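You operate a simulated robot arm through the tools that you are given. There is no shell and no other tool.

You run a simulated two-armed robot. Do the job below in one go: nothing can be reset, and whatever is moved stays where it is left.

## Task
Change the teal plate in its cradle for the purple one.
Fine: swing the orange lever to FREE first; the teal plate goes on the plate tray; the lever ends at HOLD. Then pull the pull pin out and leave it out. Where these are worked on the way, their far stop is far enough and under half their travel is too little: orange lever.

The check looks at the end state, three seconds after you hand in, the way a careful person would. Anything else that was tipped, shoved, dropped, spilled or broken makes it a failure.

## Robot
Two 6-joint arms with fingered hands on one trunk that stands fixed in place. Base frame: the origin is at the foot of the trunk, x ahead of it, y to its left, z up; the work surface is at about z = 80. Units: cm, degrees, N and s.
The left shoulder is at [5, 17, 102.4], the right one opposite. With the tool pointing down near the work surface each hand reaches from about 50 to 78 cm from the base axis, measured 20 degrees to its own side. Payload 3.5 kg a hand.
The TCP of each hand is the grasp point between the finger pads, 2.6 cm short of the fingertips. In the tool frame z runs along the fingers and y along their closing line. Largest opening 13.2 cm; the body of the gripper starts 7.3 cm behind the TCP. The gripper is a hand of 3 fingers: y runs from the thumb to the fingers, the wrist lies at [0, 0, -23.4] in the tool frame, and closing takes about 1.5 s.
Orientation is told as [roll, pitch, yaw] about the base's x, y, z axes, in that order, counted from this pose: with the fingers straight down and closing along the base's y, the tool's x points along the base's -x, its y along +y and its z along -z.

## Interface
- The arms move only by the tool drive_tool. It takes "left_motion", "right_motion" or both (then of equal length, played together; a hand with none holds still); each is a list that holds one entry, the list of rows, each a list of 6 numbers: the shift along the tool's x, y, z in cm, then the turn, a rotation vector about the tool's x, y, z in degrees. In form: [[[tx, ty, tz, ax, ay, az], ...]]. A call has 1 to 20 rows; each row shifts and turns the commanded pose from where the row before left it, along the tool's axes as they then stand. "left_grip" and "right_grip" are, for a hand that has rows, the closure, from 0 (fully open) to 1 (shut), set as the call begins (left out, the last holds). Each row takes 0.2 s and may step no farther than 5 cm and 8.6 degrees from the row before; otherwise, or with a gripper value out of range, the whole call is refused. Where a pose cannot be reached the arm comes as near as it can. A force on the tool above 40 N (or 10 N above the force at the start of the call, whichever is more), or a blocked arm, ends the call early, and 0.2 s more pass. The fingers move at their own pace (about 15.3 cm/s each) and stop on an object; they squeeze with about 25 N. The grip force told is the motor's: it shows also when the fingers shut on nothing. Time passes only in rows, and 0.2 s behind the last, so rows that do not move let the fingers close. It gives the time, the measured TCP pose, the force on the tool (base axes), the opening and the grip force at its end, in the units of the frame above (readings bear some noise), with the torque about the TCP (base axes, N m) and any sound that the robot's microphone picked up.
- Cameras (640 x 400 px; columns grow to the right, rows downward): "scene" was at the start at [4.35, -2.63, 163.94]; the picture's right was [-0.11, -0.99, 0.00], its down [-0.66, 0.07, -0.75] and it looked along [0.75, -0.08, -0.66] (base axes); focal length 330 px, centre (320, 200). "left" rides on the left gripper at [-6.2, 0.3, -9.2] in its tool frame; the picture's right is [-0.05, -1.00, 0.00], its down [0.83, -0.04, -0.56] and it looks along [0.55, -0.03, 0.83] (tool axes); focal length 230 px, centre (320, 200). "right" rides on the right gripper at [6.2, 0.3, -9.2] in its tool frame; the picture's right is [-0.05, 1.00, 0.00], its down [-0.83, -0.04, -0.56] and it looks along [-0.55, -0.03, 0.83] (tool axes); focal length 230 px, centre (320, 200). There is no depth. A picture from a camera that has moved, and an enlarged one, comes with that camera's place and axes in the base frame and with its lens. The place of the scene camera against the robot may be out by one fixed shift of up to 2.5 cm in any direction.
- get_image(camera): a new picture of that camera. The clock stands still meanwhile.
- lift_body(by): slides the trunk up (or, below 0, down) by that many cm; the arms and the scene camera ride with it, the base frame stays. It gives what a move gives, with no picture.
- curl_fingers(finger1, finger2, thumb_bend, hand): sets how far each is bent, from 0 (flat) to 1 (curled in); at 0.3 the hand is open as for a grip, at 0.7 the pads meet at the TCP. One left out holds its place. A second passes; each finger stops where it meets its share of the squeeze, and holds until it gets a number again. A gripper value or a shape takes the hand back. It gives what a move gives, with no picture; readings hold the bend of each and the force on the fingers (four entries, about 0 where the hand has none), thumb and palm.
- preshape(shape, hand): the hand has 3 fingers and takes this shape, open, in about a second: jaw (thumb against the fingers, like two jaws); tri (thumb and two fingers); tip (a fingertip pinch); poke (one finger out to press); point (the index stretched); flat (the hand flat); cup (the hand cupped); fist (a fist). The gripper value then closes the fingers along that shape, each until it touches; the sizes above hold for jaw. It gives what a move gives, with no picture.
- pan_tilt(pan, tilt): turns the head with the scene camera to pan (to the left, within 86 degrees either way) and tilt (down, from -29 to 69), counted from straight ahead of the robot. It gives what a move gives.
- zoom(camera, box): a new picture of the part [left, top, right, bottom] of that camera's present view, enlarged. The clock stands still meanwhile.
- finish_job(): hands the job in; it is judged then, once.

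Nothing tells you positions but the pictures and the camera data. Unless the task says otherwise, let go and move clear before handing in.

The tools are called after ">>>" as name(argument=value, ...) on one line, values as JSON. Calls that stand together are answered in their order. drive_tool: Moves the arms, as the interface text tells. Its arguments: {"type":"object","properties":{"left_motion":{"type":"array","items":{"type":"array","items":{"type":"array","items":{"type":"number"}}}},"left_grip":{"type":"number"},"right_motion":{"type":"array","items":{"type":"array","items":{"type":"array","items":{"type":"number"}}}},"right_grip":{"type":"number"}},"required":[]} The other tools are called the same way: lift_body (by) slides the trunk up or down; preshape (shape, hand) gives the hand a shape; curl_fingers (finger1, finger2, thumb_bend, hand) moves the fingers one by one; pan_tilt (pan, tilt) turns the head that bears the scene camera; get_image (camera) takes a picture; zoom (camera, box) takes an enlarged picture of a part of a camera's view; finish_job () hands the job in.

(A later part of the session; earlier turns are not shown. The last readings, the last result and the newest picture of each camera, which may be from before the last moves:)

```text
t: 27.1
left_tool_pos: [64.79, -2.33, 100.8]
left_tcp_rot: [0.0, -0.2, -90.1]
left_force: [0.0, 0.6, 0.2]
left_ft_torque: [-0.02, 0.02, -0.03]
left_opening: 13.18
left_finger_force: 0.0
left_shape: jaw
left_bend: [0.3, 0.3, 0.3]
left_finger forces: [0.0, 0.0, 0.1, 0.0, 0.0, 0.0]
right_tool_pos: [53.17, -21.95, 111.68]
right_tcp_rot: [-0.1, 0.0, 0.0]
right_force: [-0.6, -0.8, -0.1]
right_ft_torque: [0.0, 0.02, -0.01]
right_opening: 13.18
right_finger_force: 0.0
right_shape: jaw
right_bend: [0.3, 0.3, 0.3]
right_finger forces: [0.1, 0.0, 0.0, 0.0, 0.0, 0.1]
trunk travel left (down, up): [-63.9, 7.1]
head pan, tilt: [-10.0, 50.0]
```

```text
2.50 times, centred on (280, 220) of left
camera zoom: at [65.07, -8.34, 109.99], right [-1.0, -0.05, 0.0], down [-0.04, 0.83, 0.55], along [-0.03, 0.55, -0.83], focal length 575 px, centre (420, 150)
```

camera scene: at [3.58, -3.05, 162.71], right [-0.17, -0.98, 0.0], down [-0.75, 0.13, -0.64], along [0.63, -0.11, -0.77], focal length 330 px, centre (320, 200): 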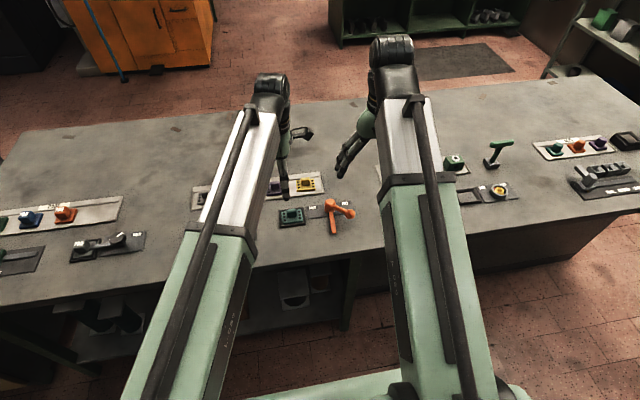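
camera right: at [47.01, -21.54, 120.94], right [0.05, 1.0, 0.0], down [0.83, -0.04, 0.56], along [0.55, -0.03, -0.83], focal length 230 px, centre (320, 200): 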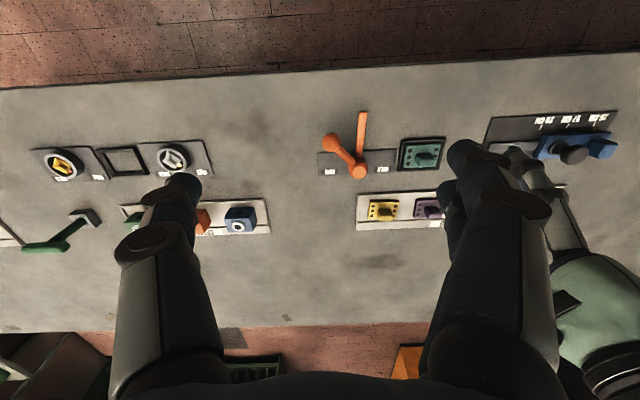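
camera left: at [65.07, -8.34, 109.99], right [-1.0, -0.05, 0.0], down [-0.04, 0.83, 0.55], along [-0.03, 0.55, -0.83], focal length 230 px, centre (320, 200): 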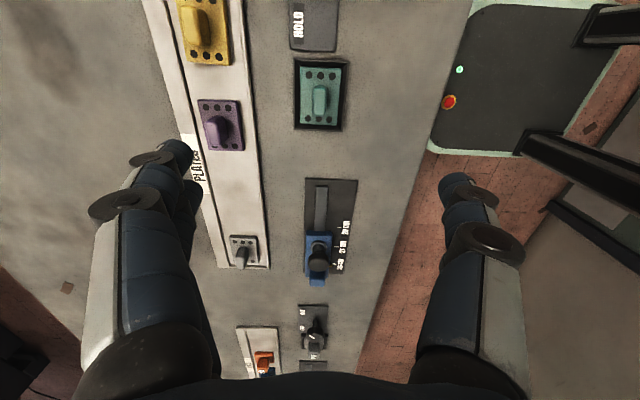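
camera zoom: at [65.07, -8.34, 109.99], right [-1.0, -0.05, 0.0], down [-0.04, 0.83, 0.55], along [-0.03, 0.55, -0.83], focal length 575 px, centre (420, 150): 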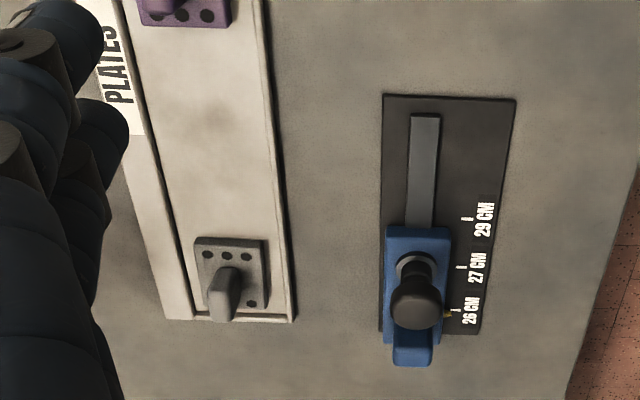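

Teal plate centre is about (64.75, -3.5), plate top about z 81.3, knob top about 83.3. Before going down I'll close the left hand in the air to see the fingertip shape at a narrow opening.

>>> drive_tool(left_motion=[[[0, 0, 0, 0, 0, 0], [0, 0, 0, 0, 0, 0], [0, 0, 0, 0, 0, 0], [0, 0, 0, 0, 0, 0], [0, 0, 0, 0, 0, 0]]], left_grip=0.88)

>>> get_image(camera="left")

>>> get_image(camera="scene")

>>> zoom(camera="scene", box=[240, 100, 340, 230])

```text
t: 28.3
left_tool_pos: [65.01, -2.35, 100.76]
left_tcp_rot: [0.1, -0.2, -89.8]
left_force: [-0.1, 0.2, -0.1]
left_ft_torque: [-0.04, 0.0, 0.02]
left_opening: 1.63
left_finger_force: 0.1
left_shape: jaw
left_bend: [0.72, 0.72, 0.7]
left_finger forces: [0.1, 0.0, 0.0, 0.0, 0.0, 0.0]
right_tool_pos: [53.06, -21.91, 111.77]
right_tcp_rot: [0.0, -0.1, 0.0]
right_force: [0.0, -0.8, 0.0]
right_ft_torque: [-0.01, -0.03, 0.01]
right_opening: 13.2
right_finger_force: 0.0
right_shape: jaw
right_bend: [0.3, 0.3, 0.3]
right_finger forces: [0.0, 0.1, 0.0, 0.0, 0.1, 0.0]
trunk travel left (down, up): [-63.9, 7.1]
head pan, tilt: [-10.0, 50.0]
```

```text
taken
camera left: at [65.08, -8.34, 110.0], right [-1.0, -0.05, 0.0], down [-0.04, 0.83, 0.55], along [-0.03, 0.55, -0.83], focal length 230 px, centre (320, 200)
```

left: 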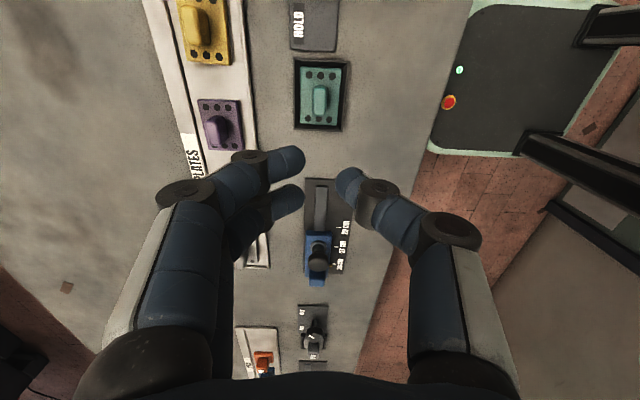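

```text
taken
camera scene: at [3.58, -3.05, 162.71], right [-0.17, -0.98, 0.0], down [-0.75, 0.13, -0.64], along [0.63, -0.11, -0.77], focal length 330 px, centre (320, 200)
```

scene: 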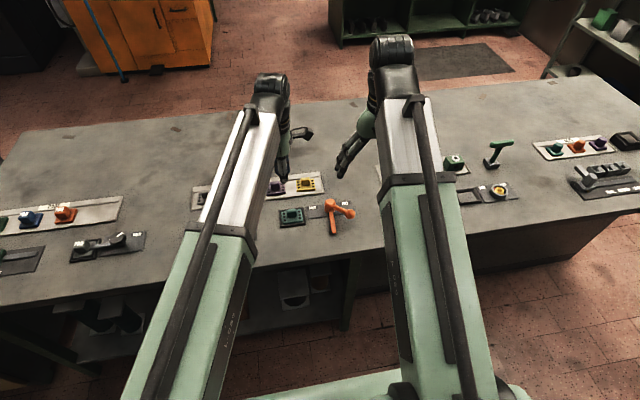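

```text
3.08 times, centred on (290, 165) of scene
camera zoom: at [3.58, -3.05, 162.71], right [-0.17, -0.98, 0.0], down [-0.75, 0.13, -0.64], along [0.63, -0.11, -0.77], focal length 1014 px, centre (412, 308)
```

zoom: 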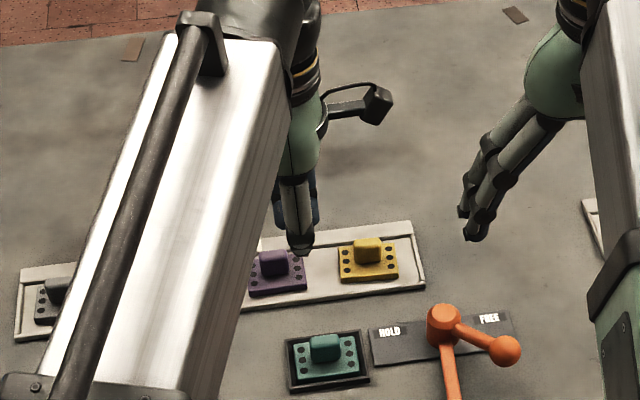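

>>> zoom(camera="left", box=[220, 110, 420, 260])

>>> zoom(camera="scene", box=[270, 120, 350, 190])

>>> zoom(camera="right", box=[420, 110, 640, 260])

```text
2.67 times, centred on (320, 185) of left
camera zoom: at [65.08, -8.34, 110.0], right [-1.0, -0.05, 0.0], down [-0.04, 0.83, 0.55], along [-0.03, 0.55, -0.83], focal length 614 px, centre (320, 240)
```

zoom: 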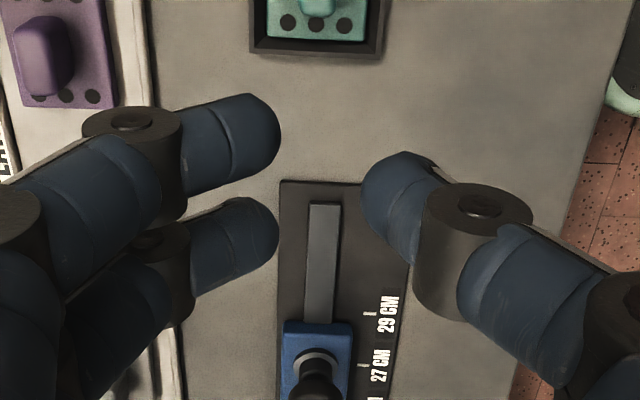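

```text
5.71 times, centred on (310, 155) of scene
camera zoom: at [3.58, -3.05, 162.71], right [-0.17, -0.98, 0.0], down [-0.75, 0.13, -0.64], along [0.63, -0.11, -0.77], focal length 1884 px, centre (377, 457)
```

zoom: 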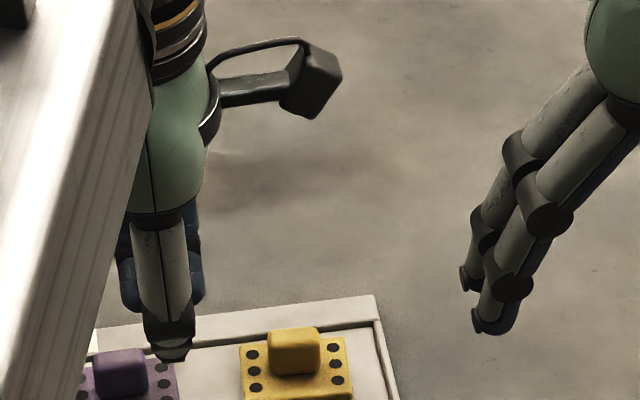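

```text
2.67 times, centred on (530, 185) of right
camera zoom: at [47.01, -21.54, 120.94], right [0.05, 1.0, 0.0], down [0.83, -0.04, 0.56], along [0.55, -0.03, -0.83], focal length 614 px, centre (-240, 240)
```

zoom: 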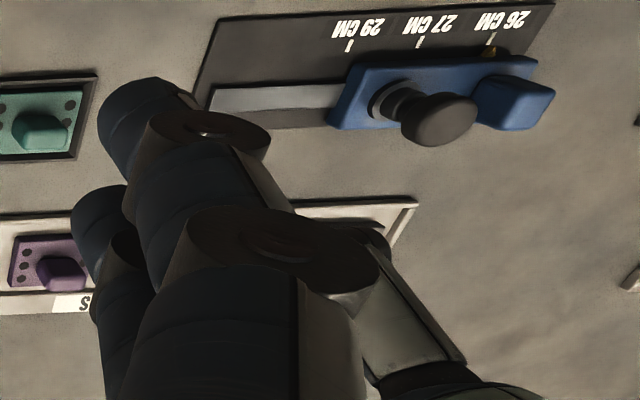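

The fingertips pinch inward like a three-point pinch, with tips roughly 2 cm below the TCP. I'll open to about 4.5 cm, centre over the teal knob and come down to z 90 for a check.

>>> drive_tool(left_motion=[[[-0.4, -0.07, 1.5, 0, 0, 0], [-0.4, -0.07, 2.5, 0, 0, 0], [-0.35, -0.06, 2.5, 0, 0, 0], [0, 0, 2.5, 0, 0, 0], [0, 0, 1.7, 0, 0, 0], [0, 0, 0, 0, 0, 0]]], left_grip=0.64)

>>> get_image(camera="left")

>>> zoom(camera="left", box=[200, 60, 440, 210])

```text
t: 29.7
left_tool_pos: [64.73, -3.56, 90.07]
left_tcp_rot: [-0.1, -0.2, -89.9]
left_force: [0.3, 0.3, 0.1]
left_ft_torque: [0.0, -0.02, -0.01]
left_opening: 4.7
left_finger_force: 0.1
left_shape: jaw
left_bend: [0.73, 0.73, 0.7]
left_finger forces: [0.0, 0.0, 0.1, 0.0, 0.0, 0.1]
right_tool_pos: [53.08, -21.94, 111.77]
right_tcp_rot: [0.0, 0.0, 0.0]
right_force: [0.5, -0.5, -0.2]
right_ft_torque: [-0.03, -0.02, 0.02]
right_opening: 13.18
right_finger_force: 0.1
right_shape: jaw
right_bend: [0.3, 0.3, 0.3]
right_finger forces: [0.1, 0.0, 0.1, 0.1, 0.1, 0.0]
trunk travel left (down, up): [-63.9, 7.1]
head pan, tilt: [-10.0, 50.0]
```

```text
taken
camera left: at [64.92, -9.42, 99.23], right [-1.0, -0.05, 0.0], down [-0.04, 0.83, 0.55], along [-0.03, 0.55, -0.83], focal length 230 px, centre (320, 200)
```

left: 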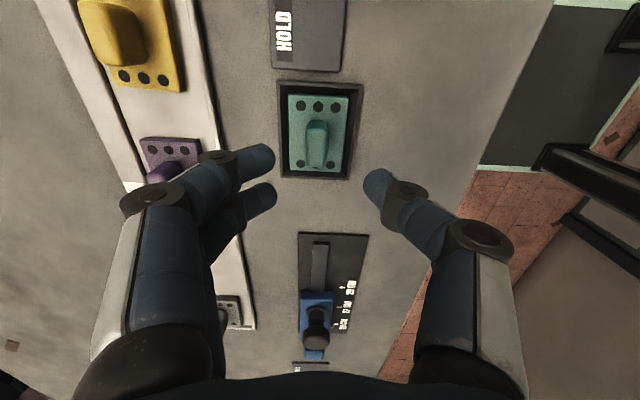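

```text
2.67 times, centred on (320, 135) of left
camera zoom: at [64.92, -9.42, 99.23], right [-1.0, -0.05, 0.0], down [-0.04, 0.83, 0.55], along [-0.03, 0.55, -0.83], focal length 614 px, centre (320, 373)
```

zoom: 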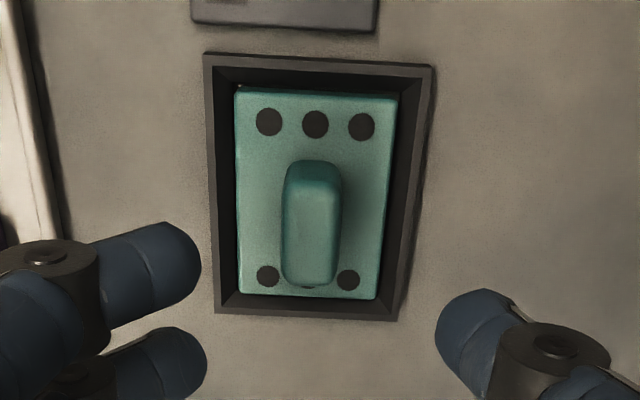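

Plate centre re-measured at (64.8, -3.6), and the hand is aligned over it within a millimetre. Descending to z 84.6.

>>> drive_tool(left_motion=[[[0, 0, 1.5, 0, 0, 0], [0, 0, 1.5, 0, 0, 0], [0, 0, 1.0, 0, 0, 0], [0, 0, 0.8, 0, 0, 0], [0, 0, 0.7, 0, 0, 0], [0, 0, 0, 0, 0, 0]]])

>>> get_image(camera="left")

>>> zoom(camera="left", box=[220, 90, 420, 215])

>>> zoom(camera="scene", box=[240, 160, 340, 230])

```text
t: 31.1
left_tool_pos: [64.75, -3.62, 84.49]
left_tcp_rot: [0.0, -0.2, -89.9]
left_force: [0.3, -0.2, 0.2]
left_ft_torque: [-0.01, 0.01, -0.01]
left_opening: 4.7
left_finger_force: 0.1
left_shape: jaw
left_bend: [0.73, 0.73, 0.7]
left_finger forces: [0.0, 0.0, 0.1, 0.0, 0.0, 0.1]
right_tool_pos: [53.15, -21.87, 111.78]
right_tcp_rot: [0.0, 0.1, -0.1]
right_force: [-0.4, -0.4, -0.2]
right_ft_torque: [0.01, 0.01, 0.03]
right_opening: 13.18
right_finger_force: 0.0
right_shape: jaw
right_bend: [0.3, 0.3, 0.3]
right_finger forces: [0.0, 0.0, 0.0, 0.0, 0.0, 0.0]
trunk travel left (down, up): [-63.9, 7.1]
head pan, tilt: [-10.0, 50.0]
```

```text
taken
camera left: at [64.89, -9.55, 93.78], right [-1.0, -0.05, 0.0], down [-0.04, 0.83, 0.55], along [-0.03, 0.55, -0.83], focal length 230 px, centre (320, 200)
```

left: 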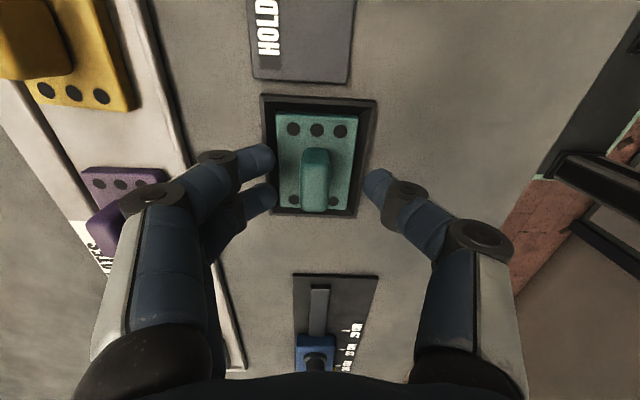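

```text
3.20 times, centred on (320, 152) of left
camera zoom: at [64.89, -9.55, 93.78], right [-1.0, -0.05, 0.0], down [-0.04, 0.83, 0.55], along [-0.03, 0.55, -0.83], focal length 736 px, centre (320, 352)
```

zoom: 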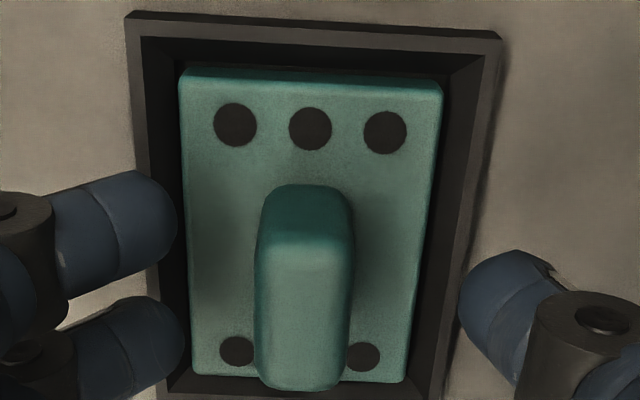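

```text
5.71 times, centred on (290, 195) of scene
camera zoom: at [3.57, -3.05, 162.71], right [-0.17, -0.98, 0.0], down [-0.75, 0.13, -0.64], along [0.63, -0.11, -0.77], focal length 1884 px, centre (491, 229)
```

zoom: 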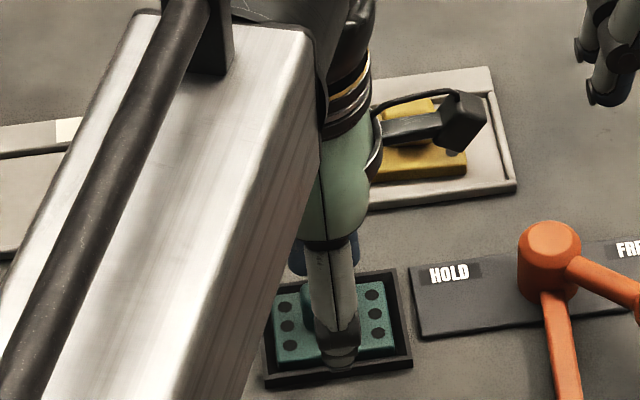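

The knob top is at about 83.25; the fingers straddle it cleanly. I'll lower 0.3 more, shift 0.15 in +y and close on the knob.

>>> drive_tool(left_motion=[[[0.15, 0, 0.3, 0, 0, 0], [0, 0, 0, 0, 0, 0]]])

>>> drive_tool(left_motion=[[[0, 0, 0, 0, 0, 0], [0, 0, 0, 0, 0, 0], [0, 0, 0, 0, 0, 0], [0, 0, 0, 0, 0, 0], [0, 0, 0, 0, 0, 0], [0, 0, 0, 0, 0, 0]]], left_grip=1.0)

>>> get_image(camera="left")

>>> zoom(camera="left", box=[220, 90, 420, 215])

```text
t: 31.7
left_tool_pos: [64.56, -3.42, 84.22]
left_tcp_rot: [-0.2, -0.2, -89.9]
left_force: [-0.2, 0.0, -0.1]
left_ft_torque: [0.01, -0.02, 0.01]
left_opening: 4.71
left_finger_force: 0.0
left_shape: jaw
left_bend: [0.73, 0.73, 0.7]
left_finger forces: [0.1, 0.0, 0.0, 0.0, 0.1, 0.0]
right_tool_pos: [53.2, -21.92, 111.85]
right_tcp_rot: [0.0, 0.0, -0.1]
right_force: [0.2, -0.5, -0.7]
right_ft_torque: [0.0, 0.01, -0.02]
right_opening: 13.2
right_finger_force: 0.0
right_shape: jaw
right_bend: [0.3, 0.3, 0.3]
right_finger forces: [0.1, 0.0, 0.0, 0.0, 0.0, 0.0]
trunk travel left (down, up): [-63.9, 7.1]
head pan, tilt: [-10.0, 50.0]
```

```text
t: 33.1
left_tool_pos: [64.71, -3.55, 84.27]
left_tcp_rot: [-0.1, -0.1, -89.9]
left_force: [0.6, 0.5, 0.4]
left_ft_torque: [-0.02, -0.01, 0.0]
left_opening: 1.09
left_finger_force: 24.9
left_shape: jaw
left_bend: [0.72, 0.72, 0.7]
left_finger forces: [11.1, 11.2, 0.0, 0.0, 22.0, 0.0]
right_tool_pos: [53.22, -21.83, 111.76]
right_tcp_rot: [0.0, 0.0, -0.1]
right_force: [0.5, 0.3, 0.1]
right_ft_torque: [0.0, -0.01, 0.02]
right_opening: 13.19
right_finger_force: 0.2
right_shape: jaw
right_bend: [0.3, 0.3, 0.3]
right_finger forces: [0.0, 0.1, 0.0, 0.0, 0.0, 0.1]
trunk travel left (down, up): [-63.9, 7.1]
head pan, tilt: [-10.0, 50.0]
```

```text
taken
camera left: at [64.92, -9.42, 93.5], right [-1.0, -0.05, 0.0], down [-0.04, 0.83, 0.55], along [-0.03, 0.55, -0.83], focal length 230 px, centre (320, 200)
```

left: 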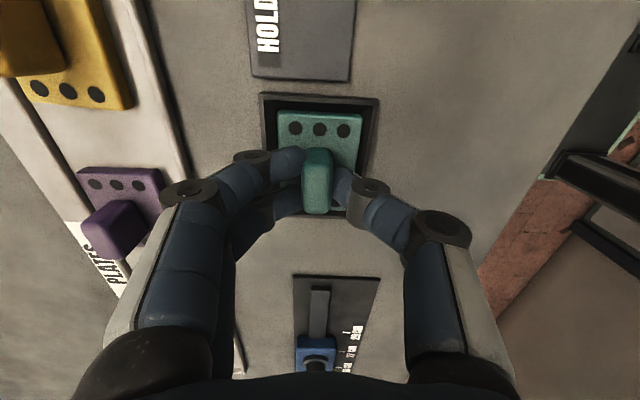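

```text
3.20 times, centred on (320, 152) of left
camera zoom: at [64.92, -9.42, 93.5], right [-1.0, -0.05, 0.0], down [-0.04, 0.83, 0.55], along [-0.03, 0.55, -0.83], focal length 736 px, centre (320, 352)
```

zoom: 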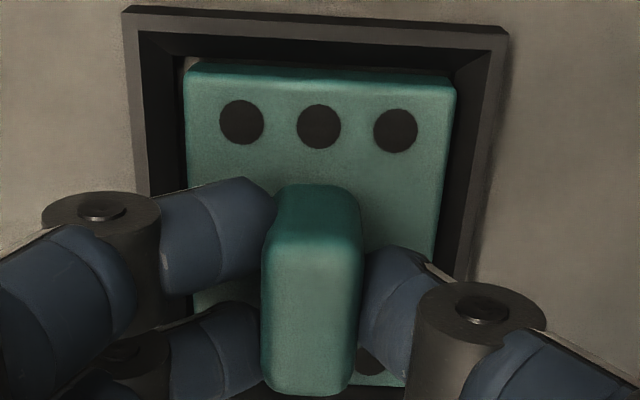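

The grip is good: two fingers at 11 N each against the thumb's 22 N. The seated-plate TCP pose is about (64.7, -3.5, 84.25). Now I lift straight up.

>>> drive_tool(left_motion=[[[0, 0, -0.5, 0, 0, 0], [0, 0, -0.8, 0, 0, 0], [0, 0, -1.5, 0, 0, 0], [0, 0, -2.0, 0, 0, 0], [0, 0, -2.0, 0, 0, 0], [0, 0, -2.0, 0, 0, 0], [0, 0, 0, 0, 0, 0]]])

>>> get_image(camera="left")

>>> zoom(camera="left", box=[220, 90, 420, 215])

>>> get_image(camera="right")

```text
t: 34.7
left_tool_pos: [64.75, -3.22, 92.84]
left_tcp_rot: [-0.1, -0.3, -90.0]
left_force: [-0.8, -0.2, -2.6]
left_ft_torque: [0.03, 0.01, 0.0]
left_opening: 1.07
left_finger_force: 25.0
left_shape: jaw
left_bend: [0.72, 0.72, 0.7]
left_finger forces: [11.2, 11.1, 0.0, 0.0, 22.2, 0.0]
right_tool_pos: [53.2, -21.79, 111.76]
right_tcp_rot: [0.1, 0.0, 0.0]
right_force: [0.0, -0.5, 0.0]
right_ft_torque: [-0.01, 0.02, -0.01]
right_opening: 13.19
right_finger_force: 0.0
right_shape: jaw
right_bend: [0.3, 0.3, 0.3]
right_finger forces: [0.1, 0.0, 0.1, 0.0, 0.0, 0.1]
trunk travel left (down, up): [-63.9, 7.1]
head pan, tilt: [-10.0, 50.0]
```

```text
taken
camera left: at [64.87, -9.25, 102.15], right [-1.0, -0.05, 0.0], down [-0.04, 0.83, 0.55], along [-0.03, 0.55, -0.83], focal length 230 px, centre (320, 200)
```

left: 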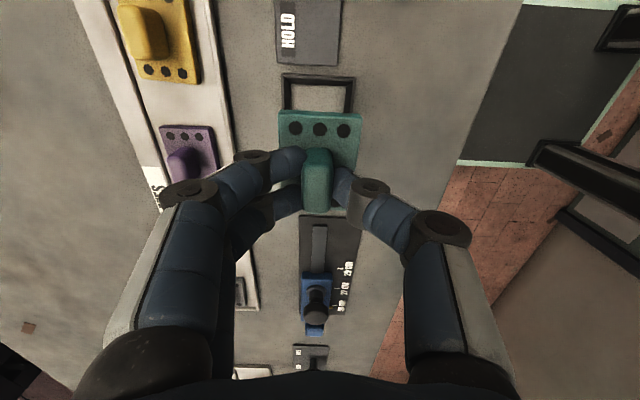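

```text
3.20 times, centred on (320, 152) of left
camera zoom: at [64.87, -9.25, 102.15], right [-1.0, -0.05, 0.0], down [-0.04, 0.83, 0.55], along [-0.03, 0.55, -0.83], focal length 736 px, centre (320, 352)
```

zoom: 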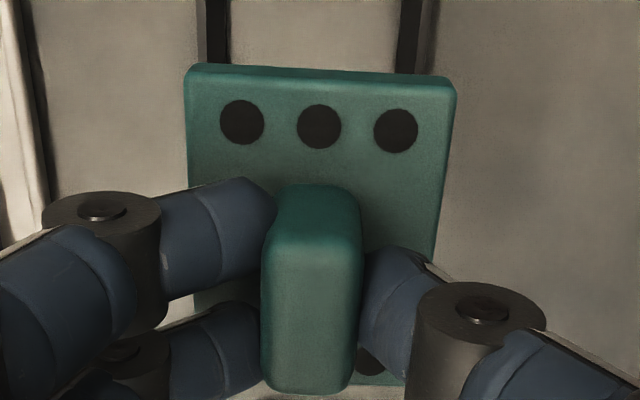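

```text
taken
camera right: at [47.03, -21.54, 120.93], right [0.05, 1.0, 0.0], down [0.83, -0.04, 0.56], along [0.55, -0.03, -0.83], focal length 230 px, centre (320, 200)
```

right: 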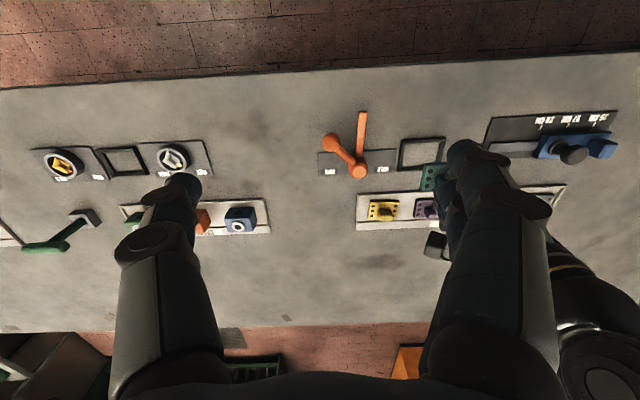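

The plate is firmly held with no slip (weight ~2.6 N) and the cradle is now empty. The free part of the tray is between purple (y≈0.4) and grey (y≈22), so I'll aim for about (76.6, 11), moving sideways first and tilting the hand forward 12° for reach.

>>> drive_tool(left_motion=[[[2.0, 0, 0, 0, 0, 0], [3.5, 0, 0, 0, 0, 0], [3.5, 0, 0, 0, 0, 0], [3.5, 0, 0, 0, 0, 0], [1.7, 0, 0, 0, 0, 0], [0, 0, 0, -4, 0, 0], [0, 0, 0, -4, 0, 0], [0, 0, 0, -4, 0, 0], [0, 0, 0, 0, 0, 0]]])

>>> get_image(camera="left")

```text
t: 36.7
left_tool_pos: [64.7, 10.79, 93.06]
left_tcp_rot: [11.9, -0.2, -90.0]
left_force: [0.4, -0.7, -1.9]
left_ft_torque: [0.01, 0.05, -0.02]
left_opening: 1.08
left_finger_force: 25.3
left_shape: jaw
left_bend: [0.72, 0.72, 0.7]
left_finger forces: [11.0, 11.0, 0.0, 0.1, 22.5, 0.0]
right_tool_pos: [53.15, -21.82, 111.82]
right_tcp_rot: [0.0, 0.1, 0.1]
right_force: [0.4, -1.0, -1.1]
right_ft_torque: [0.01, -0.01, -0.04]
right_opening: 13.19
right_finger_force: 0.1
right_shape: jaw
right_bend: [0.3, 0.3, 0.3]
right_finger forces: [0.0, 0.0, 0.0, 0.0, 0.0, 0.1]
trunk travel left (down, up): [-63.9, 7.1]
head pan, tilt: [-10.0, 50.0]
```

```text
taken
camera left: at [62.96, 4.88, 102.1], right [-0.98, -0.05, -0.21], down [-0.16, 0.83, 0.53], along [0.14, 0.55, -0.82], focal length 230 px, centre (320, 200)
```

left: 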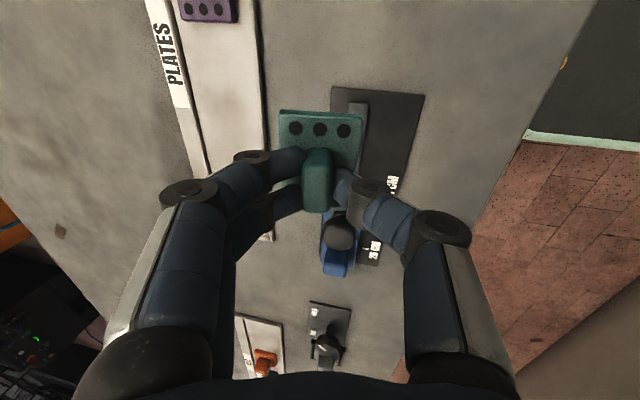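

>>> drive_tool(left_motion=[[[0, 2.9, 0.62, 0, 0, 0], [0, 2.9, 0.62, 0, 0, 0], [0, 2.9, 0.62, 0, 0, 0], [0, 2.9, 0.62, 0, 0, 0], [0, 0, 0, 0, 0, 0]]])

>>> get_image(camera="left")

```text
t: 37.9
left_tool_pos: [76.42, 10.78, 92.8]
left_tcp_rot: [11.9, -0.2, -90.0]
left_force: [-0.5, 0.3, -2.5]
left_ft_torque: [0.0, 0.0, -0.02]
left_opening: 1.08
left_finger_force: 24.9
left_shape: jaw
left_bend: [0.72, 0.72, 0.7]
left_finger forces: [11.1, 11.1, 0.1, 0.0, 22.6, 0.0]
right_tool_pos: [53.09, -21.88, 111.89]
right_tcp_rot: [0.0, 0.0, 0.0]
right_force: [-0.5, -0.6, 0.8]
right_ft_torque: [-0.02, 0.03, -0.01]
right_opening: 13.22
right_finger_force: 0.1
right_shape: jaw
right_bend: [0.3, 0.3, 0.3]
right_finger forces: [0.1, 0.0, 0.1, 0.1, 0.0, 0.0]
trunk travel left (down, up): [-63.9, 7.1]
head pan, tilt: [-10.0, 50.0]
```

```text
taken
camera left: at [74.72, 4.82, 101.86], right [-0.98, -0.05, -0.21], down [-0.16, 0.83, 0.53], along [0.14, 0.55, -0.82], focal length 230 px, centre (320, 200)
```

left: 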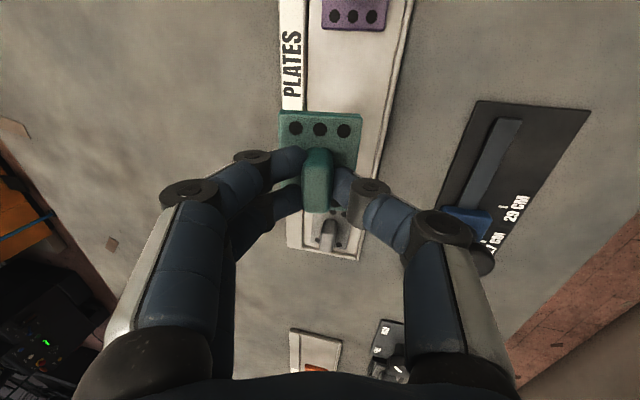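

Reached (76.4, 10.8) with 12° tilt. I'll come down to z≈87.3 and then reduce the tilt as far as reach permits so the plate lands flat.

>>> drive_tool(left_motion=[[[0, -0.57, 2.69, 0, 0, 0], [0, -0.57, 2.69, 0, 0, 0], [0, 0, 0, 2, 0, 0], [0, 0, 0, 2, 0, 0], [0, 0, 0, 2, 0, 0], [0, 0, 0, 2, 0, 0], [0, 0, 0, 0, 0, 0]]])

>>> get_image(camera="left")

```text
t: 39.5
left_tool_pos: [75.98, 10.9, 87.53]
left_tcp_rot: [4.0, -0.2, -89.9]
left_force: [0.4, -0.2, -2.0]
left_ft_torque: [-0.01, 0.02, 0.01]
left_opening: 1.06
left_finger_force: 24.7
left_shape: jaw
left_bend: [0.72, 0.72, 0.7]
left_finger forces: [11.2, 11.2, 0.1, 0.0, 22.5, 0.0]
left hand out of reach, approached as far as the arm can: row 6
right_tool_pos: [53.17, -21.74, 111.77]
right_tcp_rot: [0.1, 0.1, 0.0]
right_force: [0.6, -0.5, 0.2]
right_ft_torque: [0.01, 0.0, -0.01]
right_opening: 13.21
right_finger_force: 0.1
right_shape: jaw
right_bend: [0.3, 0.3, 0.3]
right_finger forces: [0.0, 0.0, 0.0, 0.0, 0.0, 0.1]
trunk travel left (down, up): [-63.9, 7.1]
head pan, tilt: [-10.0, 50.0]
```

```text
taken
camera left: at [75.37, 4.94, 96.73], right [-1.0, -0.05, -0.07], down [-0.08, 0.83, 0.55], along [0.03, 0.55, -0.83], focal length 230 px, centre (320, 200)
```

left: 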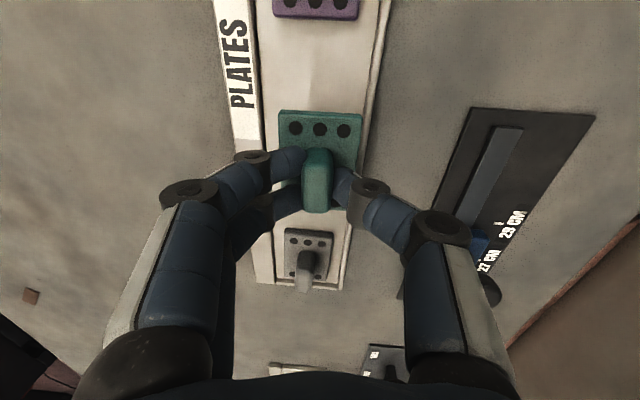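

The limit is about x=76.0 at 4° tilt. I'll use 7° tilt and x≈76.6, which centres the plate in the tray, then lower gently.

>>> drive_tool(left_motion=[[[0, 0, 0, -3, 0, 0], [0, 0.6, 0.07, 0, 0, 0], [0, -0.12, 0.99, 0, 0, 0], [0, -0.12, 0.99, 0, 0, 0], [0, 0, 0, 0, 0, 0]]])

>>> zoom(camera="left", box=[180, 60, 460, 260])

>>> zoom(camera="scene", box=[180, 150, 340, 240])

```text
t: 40.7
left_tool_pos: [76.48, 10.94, 85.53]
left_tcp_rot: [6.8, -0.2, -89.8]
left_force: [-1.2, 0.3, -2.6]
left_ft_torque: [-0.02, 0.03, 0.0]
left_opening: 1.09
left_finger_force: 24.8
left_shape: jaw
left_bend: [0.72, 0.72, 0.7]
left_finger forces: [11.0, 11.2, 0.0, 0.0, 22.5, 0.1]
right_tool_pos: [53.09, -21.79, 111.74]
right_tcp_rot: [0.0, 0.0, 0.0]
right_force: [-0.9, -0.3, 0.0]
right_ft_torque: [-0.03, 0.01, -0.01]
right_opening: 13.2
right_finger_force: 0.1
right_shape: jaw
right_bend: [0.3, 0.3, 0.3]
right_finger forces: [0.0, 0.0, 0.0, 0.1, 0.1, 0.1]
trunk travel left (down, up): [-63.9, 7.1]
head pan, tilt: [-10.0, 50.0]
```

```text
2.00 times, centred on (320, 160) of left
camera zoom: at [75.51, 4.96, 94.73], right [-0.99, -0.05, -0.12], down [-0.11, 0.83, 0.54], along [0.07, 0.55, -0.83], focal length 460 px, centre (320, 280)
```

zoom: 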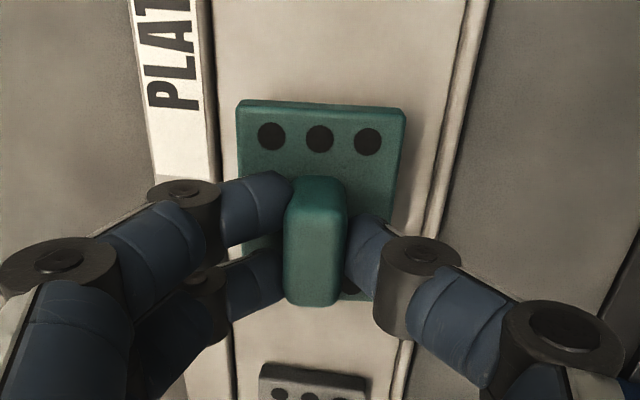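

```text
4.00 times, centred on (260, 195) of scene
camera zoom: at [3.59, -3.05, 162.71], right [-0.17, -0.98, 0.0], down [-0.75, 0.13, -0.64], along [0.63, -0.11, -0.77], focal length 1319 px, centre (560, 220)
```

zoom: 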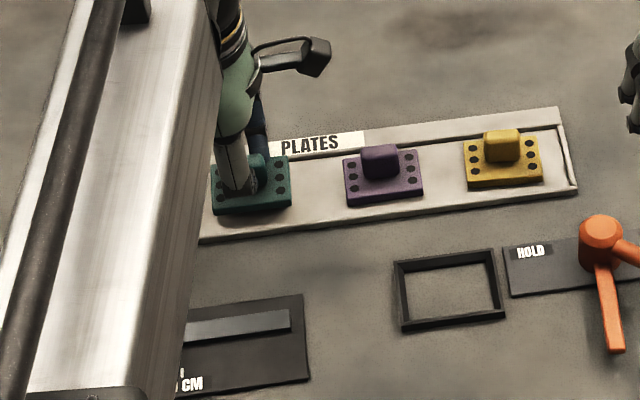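

The plate is within the tray's rims. Lowering in small steps until contact.

>>> drive_tool(left_motion=[[[0, -0.06, 0.5, 0, 0, 0], [0, -0.025, 0.2, 0, 0, 0], [0, -0.025, 0.2, 0, 0, 0], [0, 0, 0, 0, 0, 0]]])

```text
t: 41.7
left_tool_pos: [76.46, 10.87, 84.71]
left_tcp_rot: [7.0, -0.2, -90.0]
left_force: [1.7, -0.7, 1.5]
left_ft_torque: [-0.02, 0.03, 0.0]
left_opening: 1.07
left_finger_force: 25.5
left_shape: jaw
left_bend: [0.72, 0.72, 0.7]
left_finger forces: [12.1, 12.0, 0.0, 0.0, 23.0, 0.0]
right_tool_pos: [53.23, -21.82, 111.83]
right_tcp_rot: [-0.1, 0.0, 0.0]
right_force: [-0.3, -0.8, -0.3]
right_ft_torque: [0.01, 0.0, -0.02]
right_opening: 13.17
right_finger_force: 0.2
right_shape: jaw
right_bend: [0.3, 0.3, 0.3]
right_finger forces: [0.0, 0.0, 0.0, 0.0, 0.0, 0.0]
trunk travel left (down, up): [-63.9, 7.1]
head pan, tilt: [-10.0, 50.0]
```

Contact is just beginning (vertical force changed by ~4 N). A little more down lets the plate settle flatter.

>>> drive_tool(left_motion=[[[0, -0.02, 0.15, 0, 0, 0], [0, -0.02, 0.15, 0, 0, 0], [0, 0, 0, 0, 0, 0]]])

>>> zoom(camera="left", box=[180, 60, 460, 260])

```text
t: 42.5
left_tool_pos: [76.42, 10.93, 84.32]
left_tcp_rot: [7.1, -0.2, -89.9]
left_force: [1.7, 0.8, 7.1]
left_ft_torque: [0.03, 0.0, 0.01]
left_opening: 1.12
left_finger_force: 25.3
left_shape: jaw
left_bend: [0.72, 0.72, 0.71]
left_finger forces: [13.9, 13.9, 0.0, 0.0, 25.2, 0.0]
right_tool_pos: [53.17, -21.89, 111.79]
right_tcp_rot: [0.1, 0.0, 0.0]
right_force: [-0.3, 0.4, -0.2]
right_ft_torque: [0.01, 0.02, -0.04]
right_opening: 13.16
right_finger_force: 0.1
right_shape: jaw
right_bend: [0.3, 0.3, 0.3]
right_finger forces: [0.0, 0.1, 0.0, 0.0, 0.0, 0.0]
trunk travel left (down, up): [-63.9, 7.1]
head pan, tilt: [-10.0, 50.0]
```

```text
2.00 times, centred on (320, 160) of left
camera zoom: at [75.46, 4.94, 93.62], right [-0.99, -0.05, -0.12], down [-0.11, 0.83, 0.54], along [0.07, 0.55, -0.83], focal length 460 px, centre (320, 280)
```

zoom: 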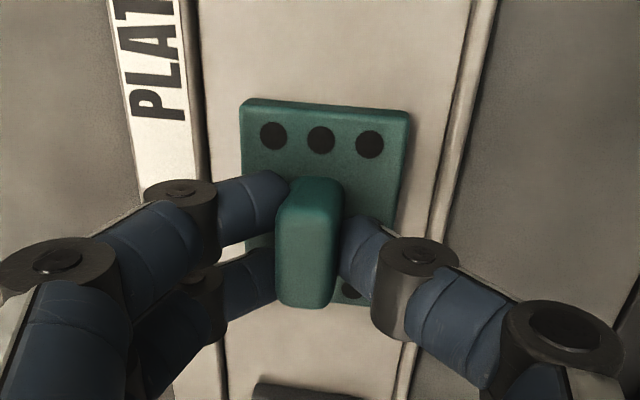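

The plate is seated with ~7 N on it. I'll open only a little (to ~3 cm) so the thumb stays clear of the rim, then lift off.

>>> drive_tool(left_motion=[[[0, 0, 0, 0, 0, 0], [0, 0, 0, 0, 0, 0], [0, 0, 0, 0, 0, 0], [0, 0, 0, 0, 0, 0]]], left_grip=0.77)

>>> zoom(camera="left", box=[180, 60, 460, 260])

```text
t: 43.5
left_tool_pos: [76.37, 11.0, 84.3]
left_tcp_rot: [6.9, -0.2, -89.9]
left_force: [-0.5, -1.3, 0.0]
left_ft_torque: [0.06, -0.01, -0.01]
left_opening: 2.99
left_finger_force: 0.0
left_shape: jaw
left_bend: [0.73, 0.73, 0.7]
left_finger forces: [0.1, 0.0, 0.0, 0.1, 0.0, 0.0]
right_tool_pos: [53.1, -21.88, 111.77]
right_tcp_rot: [0.1, 0.0, 0.0]
right_force: [0.2, -0.5, -0.1]
right_ft_torque: [0.01, 0.01, -0.02]
right_opening: 13.16
right_finger_force: 0.1
right_shape: jaw
right_bend: [0.3, 0.3, 0.3]
right_finger forces: [0.1, 0.1, 0.0, 0.0, 0.1, 0.0]
trunk travel left (down, up): [-63.9, 7.1]
head pan, tilt: [-10.0, 50.0]
```

```text
2.00 times, centred on (320, 160) of left
camera zoom: at [75.45, 4.94, 93.53], right [-0.99, -0.05, -0.12], down [-0.11, 0.83, 0.54], along [0.07, 0.55, -0.83], focal length 460 px, centre (320, 280)
```

zoom: 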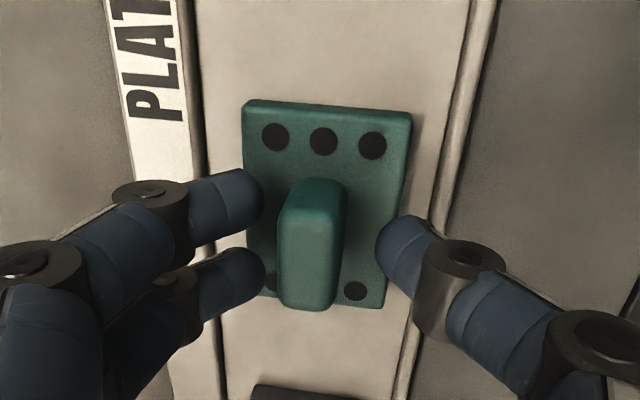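

Released, the teal plate lies flat in the tray. Lifting straight up and moving over toward the purple plate.

>>> drive_tool(left_motion=[[[0, 0.1, -0.8, 0, 0, 0], [0, 0.18, -1.5, 0, 0, 0], [0, 0.18, -1.5, 0, 0, 0], [0, 0.24, -2.0, 0, 0, 0], [0, 0.24, -2.0, 0, 0, 0], [0, 0, 0, -2.5, 0, 0], [0, 0, 0, -2.5, 0, 0], [-3.5, 0, 0, 0, 0, 0], [-3.5, 0, 0, 0, 0, 0], [-3.5, 0, 0, 0, 0, 0], [0, 0, 0, 0, 0, 0]]], left_grip=0.64)

>>> get_image(camera="left")

>>> get_image(camera="scene")

```text
t: 45.9
left_tool_pos: [76.56, 0.57, 92.52]
left_tcp_rot: [12.1, -0.1, -89.9]
left_force: [-0.9, 0.4, -0.1]
left_ft_torque: [0.01, -0.01, -0.02]
left_opening: 4.72
left_finger_force: 0.1
left_shape: jaw
left_bend: [0.73, 0.73, 0.7]
left_finger forces: [0.0, 0.0, 0.0, 0.1, 0.1, 0.1]
right_tool_pos: [53.13, -21.88, 111.8]
right_tcp_rot: [0.1, 0.0, 0.0]
right_force: [1.0, 0.6, 0.5]
right_ft_torque: [-0.02, 0.04, 0.01]
right_opening: 13.17
right_finger_force: 0.0
right_shape: jaw
right_bend: [0.3, 0.3, 0.3]
right_finger forces: [0.0, 0.0, 0.1, 0.1, 0.0, 0.1]
trunk travel left (down, up): [-63.9, 7.1]
head pan, tilt: [-10.0, 50.0]
```

```text
taken
camera left: at [74.84, -5.44, 101.44], right [-0.98, -0.05, -0.21], down [-0.16, 0.83, 0.53], along [0.14, 0.55, -0.82], focal length 230 px, centre (320, 200)
```

left: 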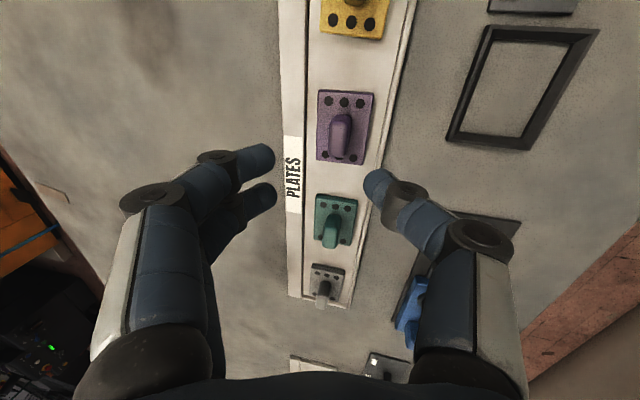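

```text
taken
camera scene: at [3.57, -3.03, 162.71], right [-0.17, -0.98, 0.0], down [-0.75, 0.13, -0.64], along [0.63, -0.11, -0.77], focal length 330 px, centre (320, 200)
```

scene: 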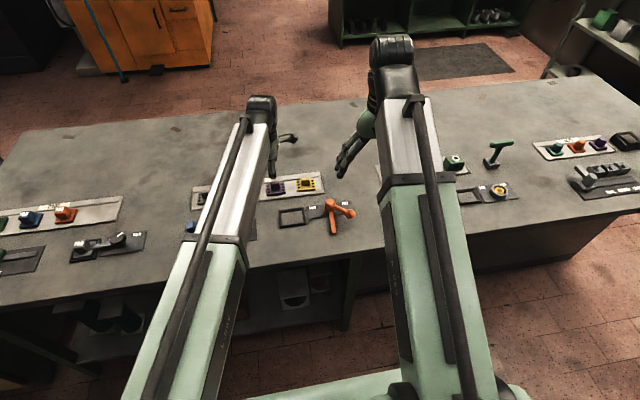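

The teal plate sits in the tray next to purple. Now I'll zoom to fix the purple knob's position.

>>> zoom(camera="left", box=[280, 60, 420, 260])

>>> zoom(camera="left", box=[290, 75, 410, 175])

```text
2.00 times, centred on (350, 160) of left
camera zoom: at [74.84, -5.44, 101.44], right [-0.98, -0.05, -0.21], down [-0.16, 0.83, 0.53], along [0.14, 0.55, -0.82], focal length 460 px, centre (260, 280)
```

zoom: 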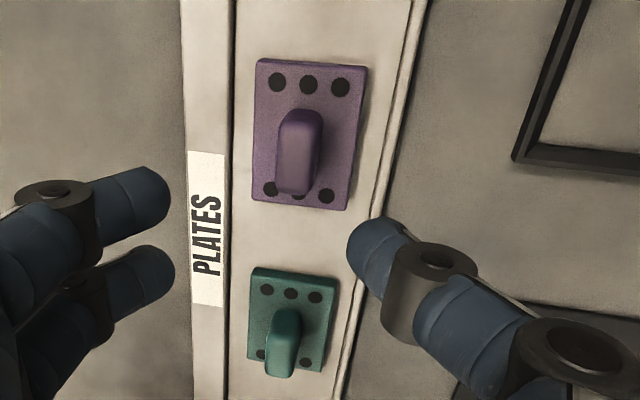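

```text
4.00 times, centred on (350, 125) of left
camera zoom: at [74.84, -5.44, 101.44], right [-0.98, -0.05, -0.21], down [-0.16, 0.83, 0.53], along [0.14, 0.55, -0.82], focal length 920 px, centre (200, 500)
```

zoom: 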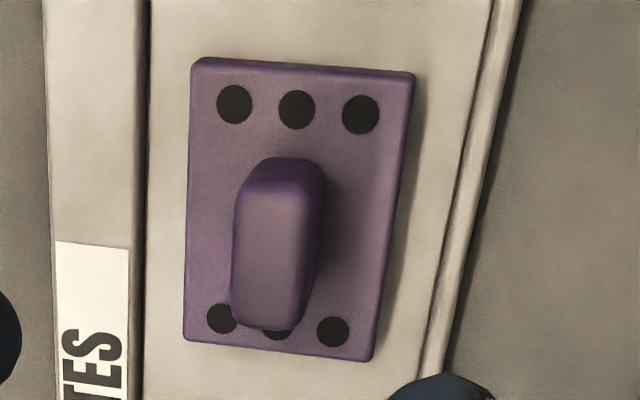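

Purple plate centre is about (76.7, 0.43) with practically no yaw. I'll narrow the opening to 3 cm and come down to z≈88 over its knob with the 12° tilt, then check.

>>> drive_tool(left_motion=[[[-0.05, -0.57, 2.18, 0, 0, 0], [-0.05, -0.57, 2.18, 0, 0, 0], [0, 0, 0, 0, 0, 0], [0, 0, 0, 0, 0, 0]]], left_grip=0.76)

>>> get_image(camera="left")

>>> zoom(camera="left", box=[220, 90, 420, 215])

```text
t: 46.9
left_tool_pos: [76.37, 0.53, 87.85]
left_tcp_rot: [11.9, -0.2, -89.9]
left_force: [-1.1, -0.6, -0.2]
left_ft_torque: [-0.01, -0.02, 0.01]
left_opening: 3.19
left_finger_force: 0.1
left_shape: jaw
left_bend: [0.73, 0.73, 0.7]
left_finger forces: [0.1, 0.1, 0.0, 0.0, 0.0, 0.0]
right_tool_pos: [53.1, -21.91, 111.88]
right_tcp_rot: [-0.1, 0.0, 0.0]
right_force: [-0.2, 0.3, 0.3]
right_ft_torque: [-0.01, 0.05, 0.01]
right_opening: 13.21
right_finger_force: 0.1
right_shape: jaw
right_bend: [0.3, 0.3, 0.3]
right_finger forces: [0.0, 0.0, 0.0, 0.0, 0.0, 0.1]
trunk travel left (down, up): [-63.9, 7.1]
head pan, tilt: [-10.0, 50.0]
```

```text
taken
camera left: at [74.58, -5.47, 96.97], right [-0.98, -0.05, -0.21], down [-0.16, 0.83, 0.53], along [0.14, 0.55, -0.82], focal length 230 px, centre (320, 200)
```

left: 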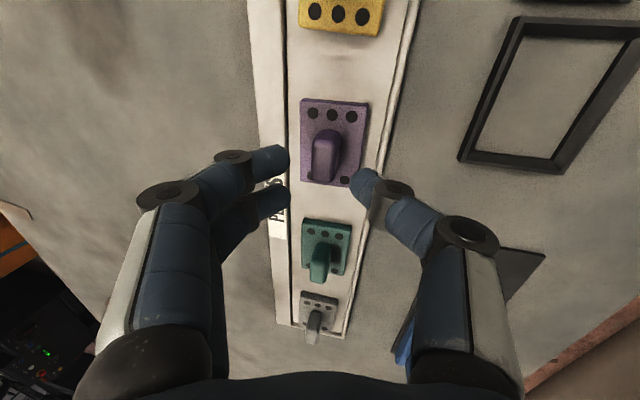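

```text
3.20 times, centred on (320, 152) of left
camera zoom: at [74.58, -5.47, 96.97], right [-0.98, -0.05, -0.21], down [-0.16, 0.83, 0.53], along [0.14, 0.55, -0.82], focal length 736 px, centre (320, 352)
```

zoom: 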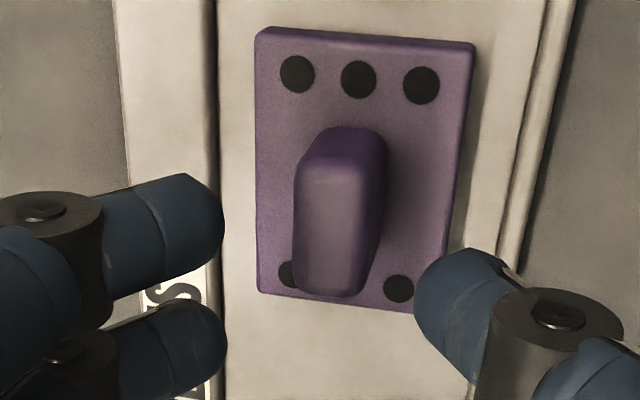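

Alignment is good. Descending the last 3.2 cm vertically to TCP z≈84.65.

>>> drive_tool(left_motion=[[[-0.08, -0.25, 1.17, 0, 0, 0], [0, -0.21, 0.98, 0, 0, 0], [0, -0.15, 0.68, 0, 0, 0], [0, -0.06, 0.3, 0, 0, 0], [0, 0, 0, 0, 0, 0]]])

>>> zoom(camera="left", box=[220, 90, 420, 215])

```text
t: 48.1
left_tool_pos: [76.15, 0.15, 84.58]
left_tcp_rot: [12.1, -0.2, -89.8]
left_force: [0.5, -0.3, 0.9]
left_ft_torque: [-0.02, -0.02, -0.03]
left_opening: 3.23
left_finger_force: 0.1
left_shape: jaw
left_bend: [0.73, 0.73, 0.7]
left_finger forces: [0.0, 0.0, 0.0, 0.1, 0.0, 0.0]
right_tool_pos: [53.18, -21.82, 111.72]
right_tcp_rot: [-0.1, -0.1, 0.0]
right_force: [-0.2, 0.6, -0.2]
right_ft_torque: [0.01, 0.01, -0.02]
right_opening: 13.19
right_finger_force: 0.0
right_shape: jaw
right_bend: [0.3, 0.3, 0.3]
right_finger forces: [0.0, 0.0, 0.0, 0.0, 0.0, 0.0]
trunk travel left (down, up): [-63.9, 7.1]
head pan, tilt: [-10.0, 50.0]
```

```text
3.20 times, centred on (320, 152) of left
camera zoom: at [74.44, -5.76, 93.68], right [-0.98, -0.05, -0.21], down [-0.16, 0.83, 0.53], along [0.14, 0.55, -0.82], focal length 736 px, centre (320, 352)
```

zoom: 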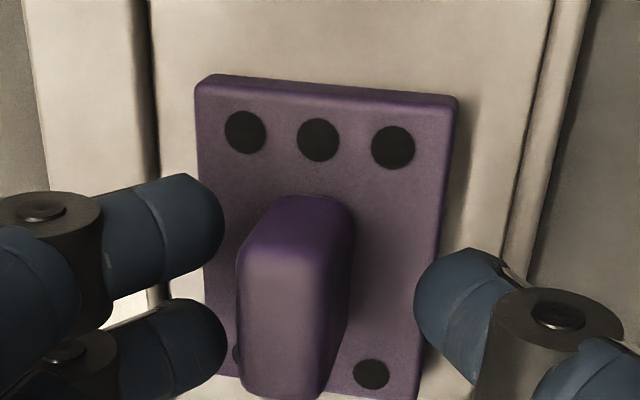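

The hand drifted ~0.25 cm toward -y and -x relative to the knob, so I'll correct both before closing.

>>> drive_tool(left_motion=[[[0.25, 0.25, 0.05, 0, 0, 0], [0, 0, 0, 0, 0, 0]]])

>>> zoom(camera="left", box=[220, 90, 420, 215])

```text
t: 48.7
left_tool_pos: [76.36, 0.5, 84.56]
left_tcp_rot: [12.0, -0.2, -89.8]
left_force: [-0.1, -0.2, -0.3]
left_ft_torque: [0.03, -0.01, 0.03]
left_opening: 3.24
left_finger_force: 0.0
left_shape: jaw
left_bend: [0.73, 0.73, 0.7]
left_finger forces: [0.0, 0.0, 0.0, 0.1, 0.0, 0.0]
right_tool_pos: [53.09, -21.85, 111.8]
right_tcp_rot: [0.0, 0.0, 0.1]
right_force: [-0.2, -0.1, 0.1]
right_ft_torque: [-0.04, 0.0, 0.03]
right_opening: 13.19
right_finger_force: 0.2
right_shape: jaw
right_bend: [0.3, 0.3, 0.3]
right_finger forces: [0.1, 0.0, 0.0, 0.0, 0.0, 0.0]
trunk travel left (down, up): [-63.9, 7.1]
head pan, tilt: [-10.0, 50.0]
```

```text
3.20 times, centred on (320, 152) of left
camera zoom: at [74.7, -5.52, 93.67], right [-0.98, -0.05, -0.21], down [-0.16, 0.83, 0.53], along [0.14, 0.55, -0.82], focal length 736 px, centre (320, 352)
```

zoom: 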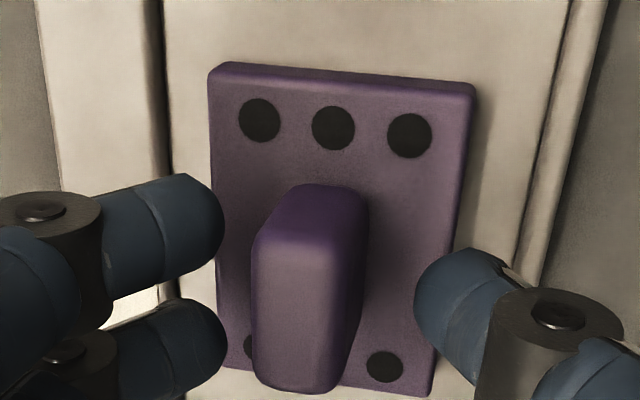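

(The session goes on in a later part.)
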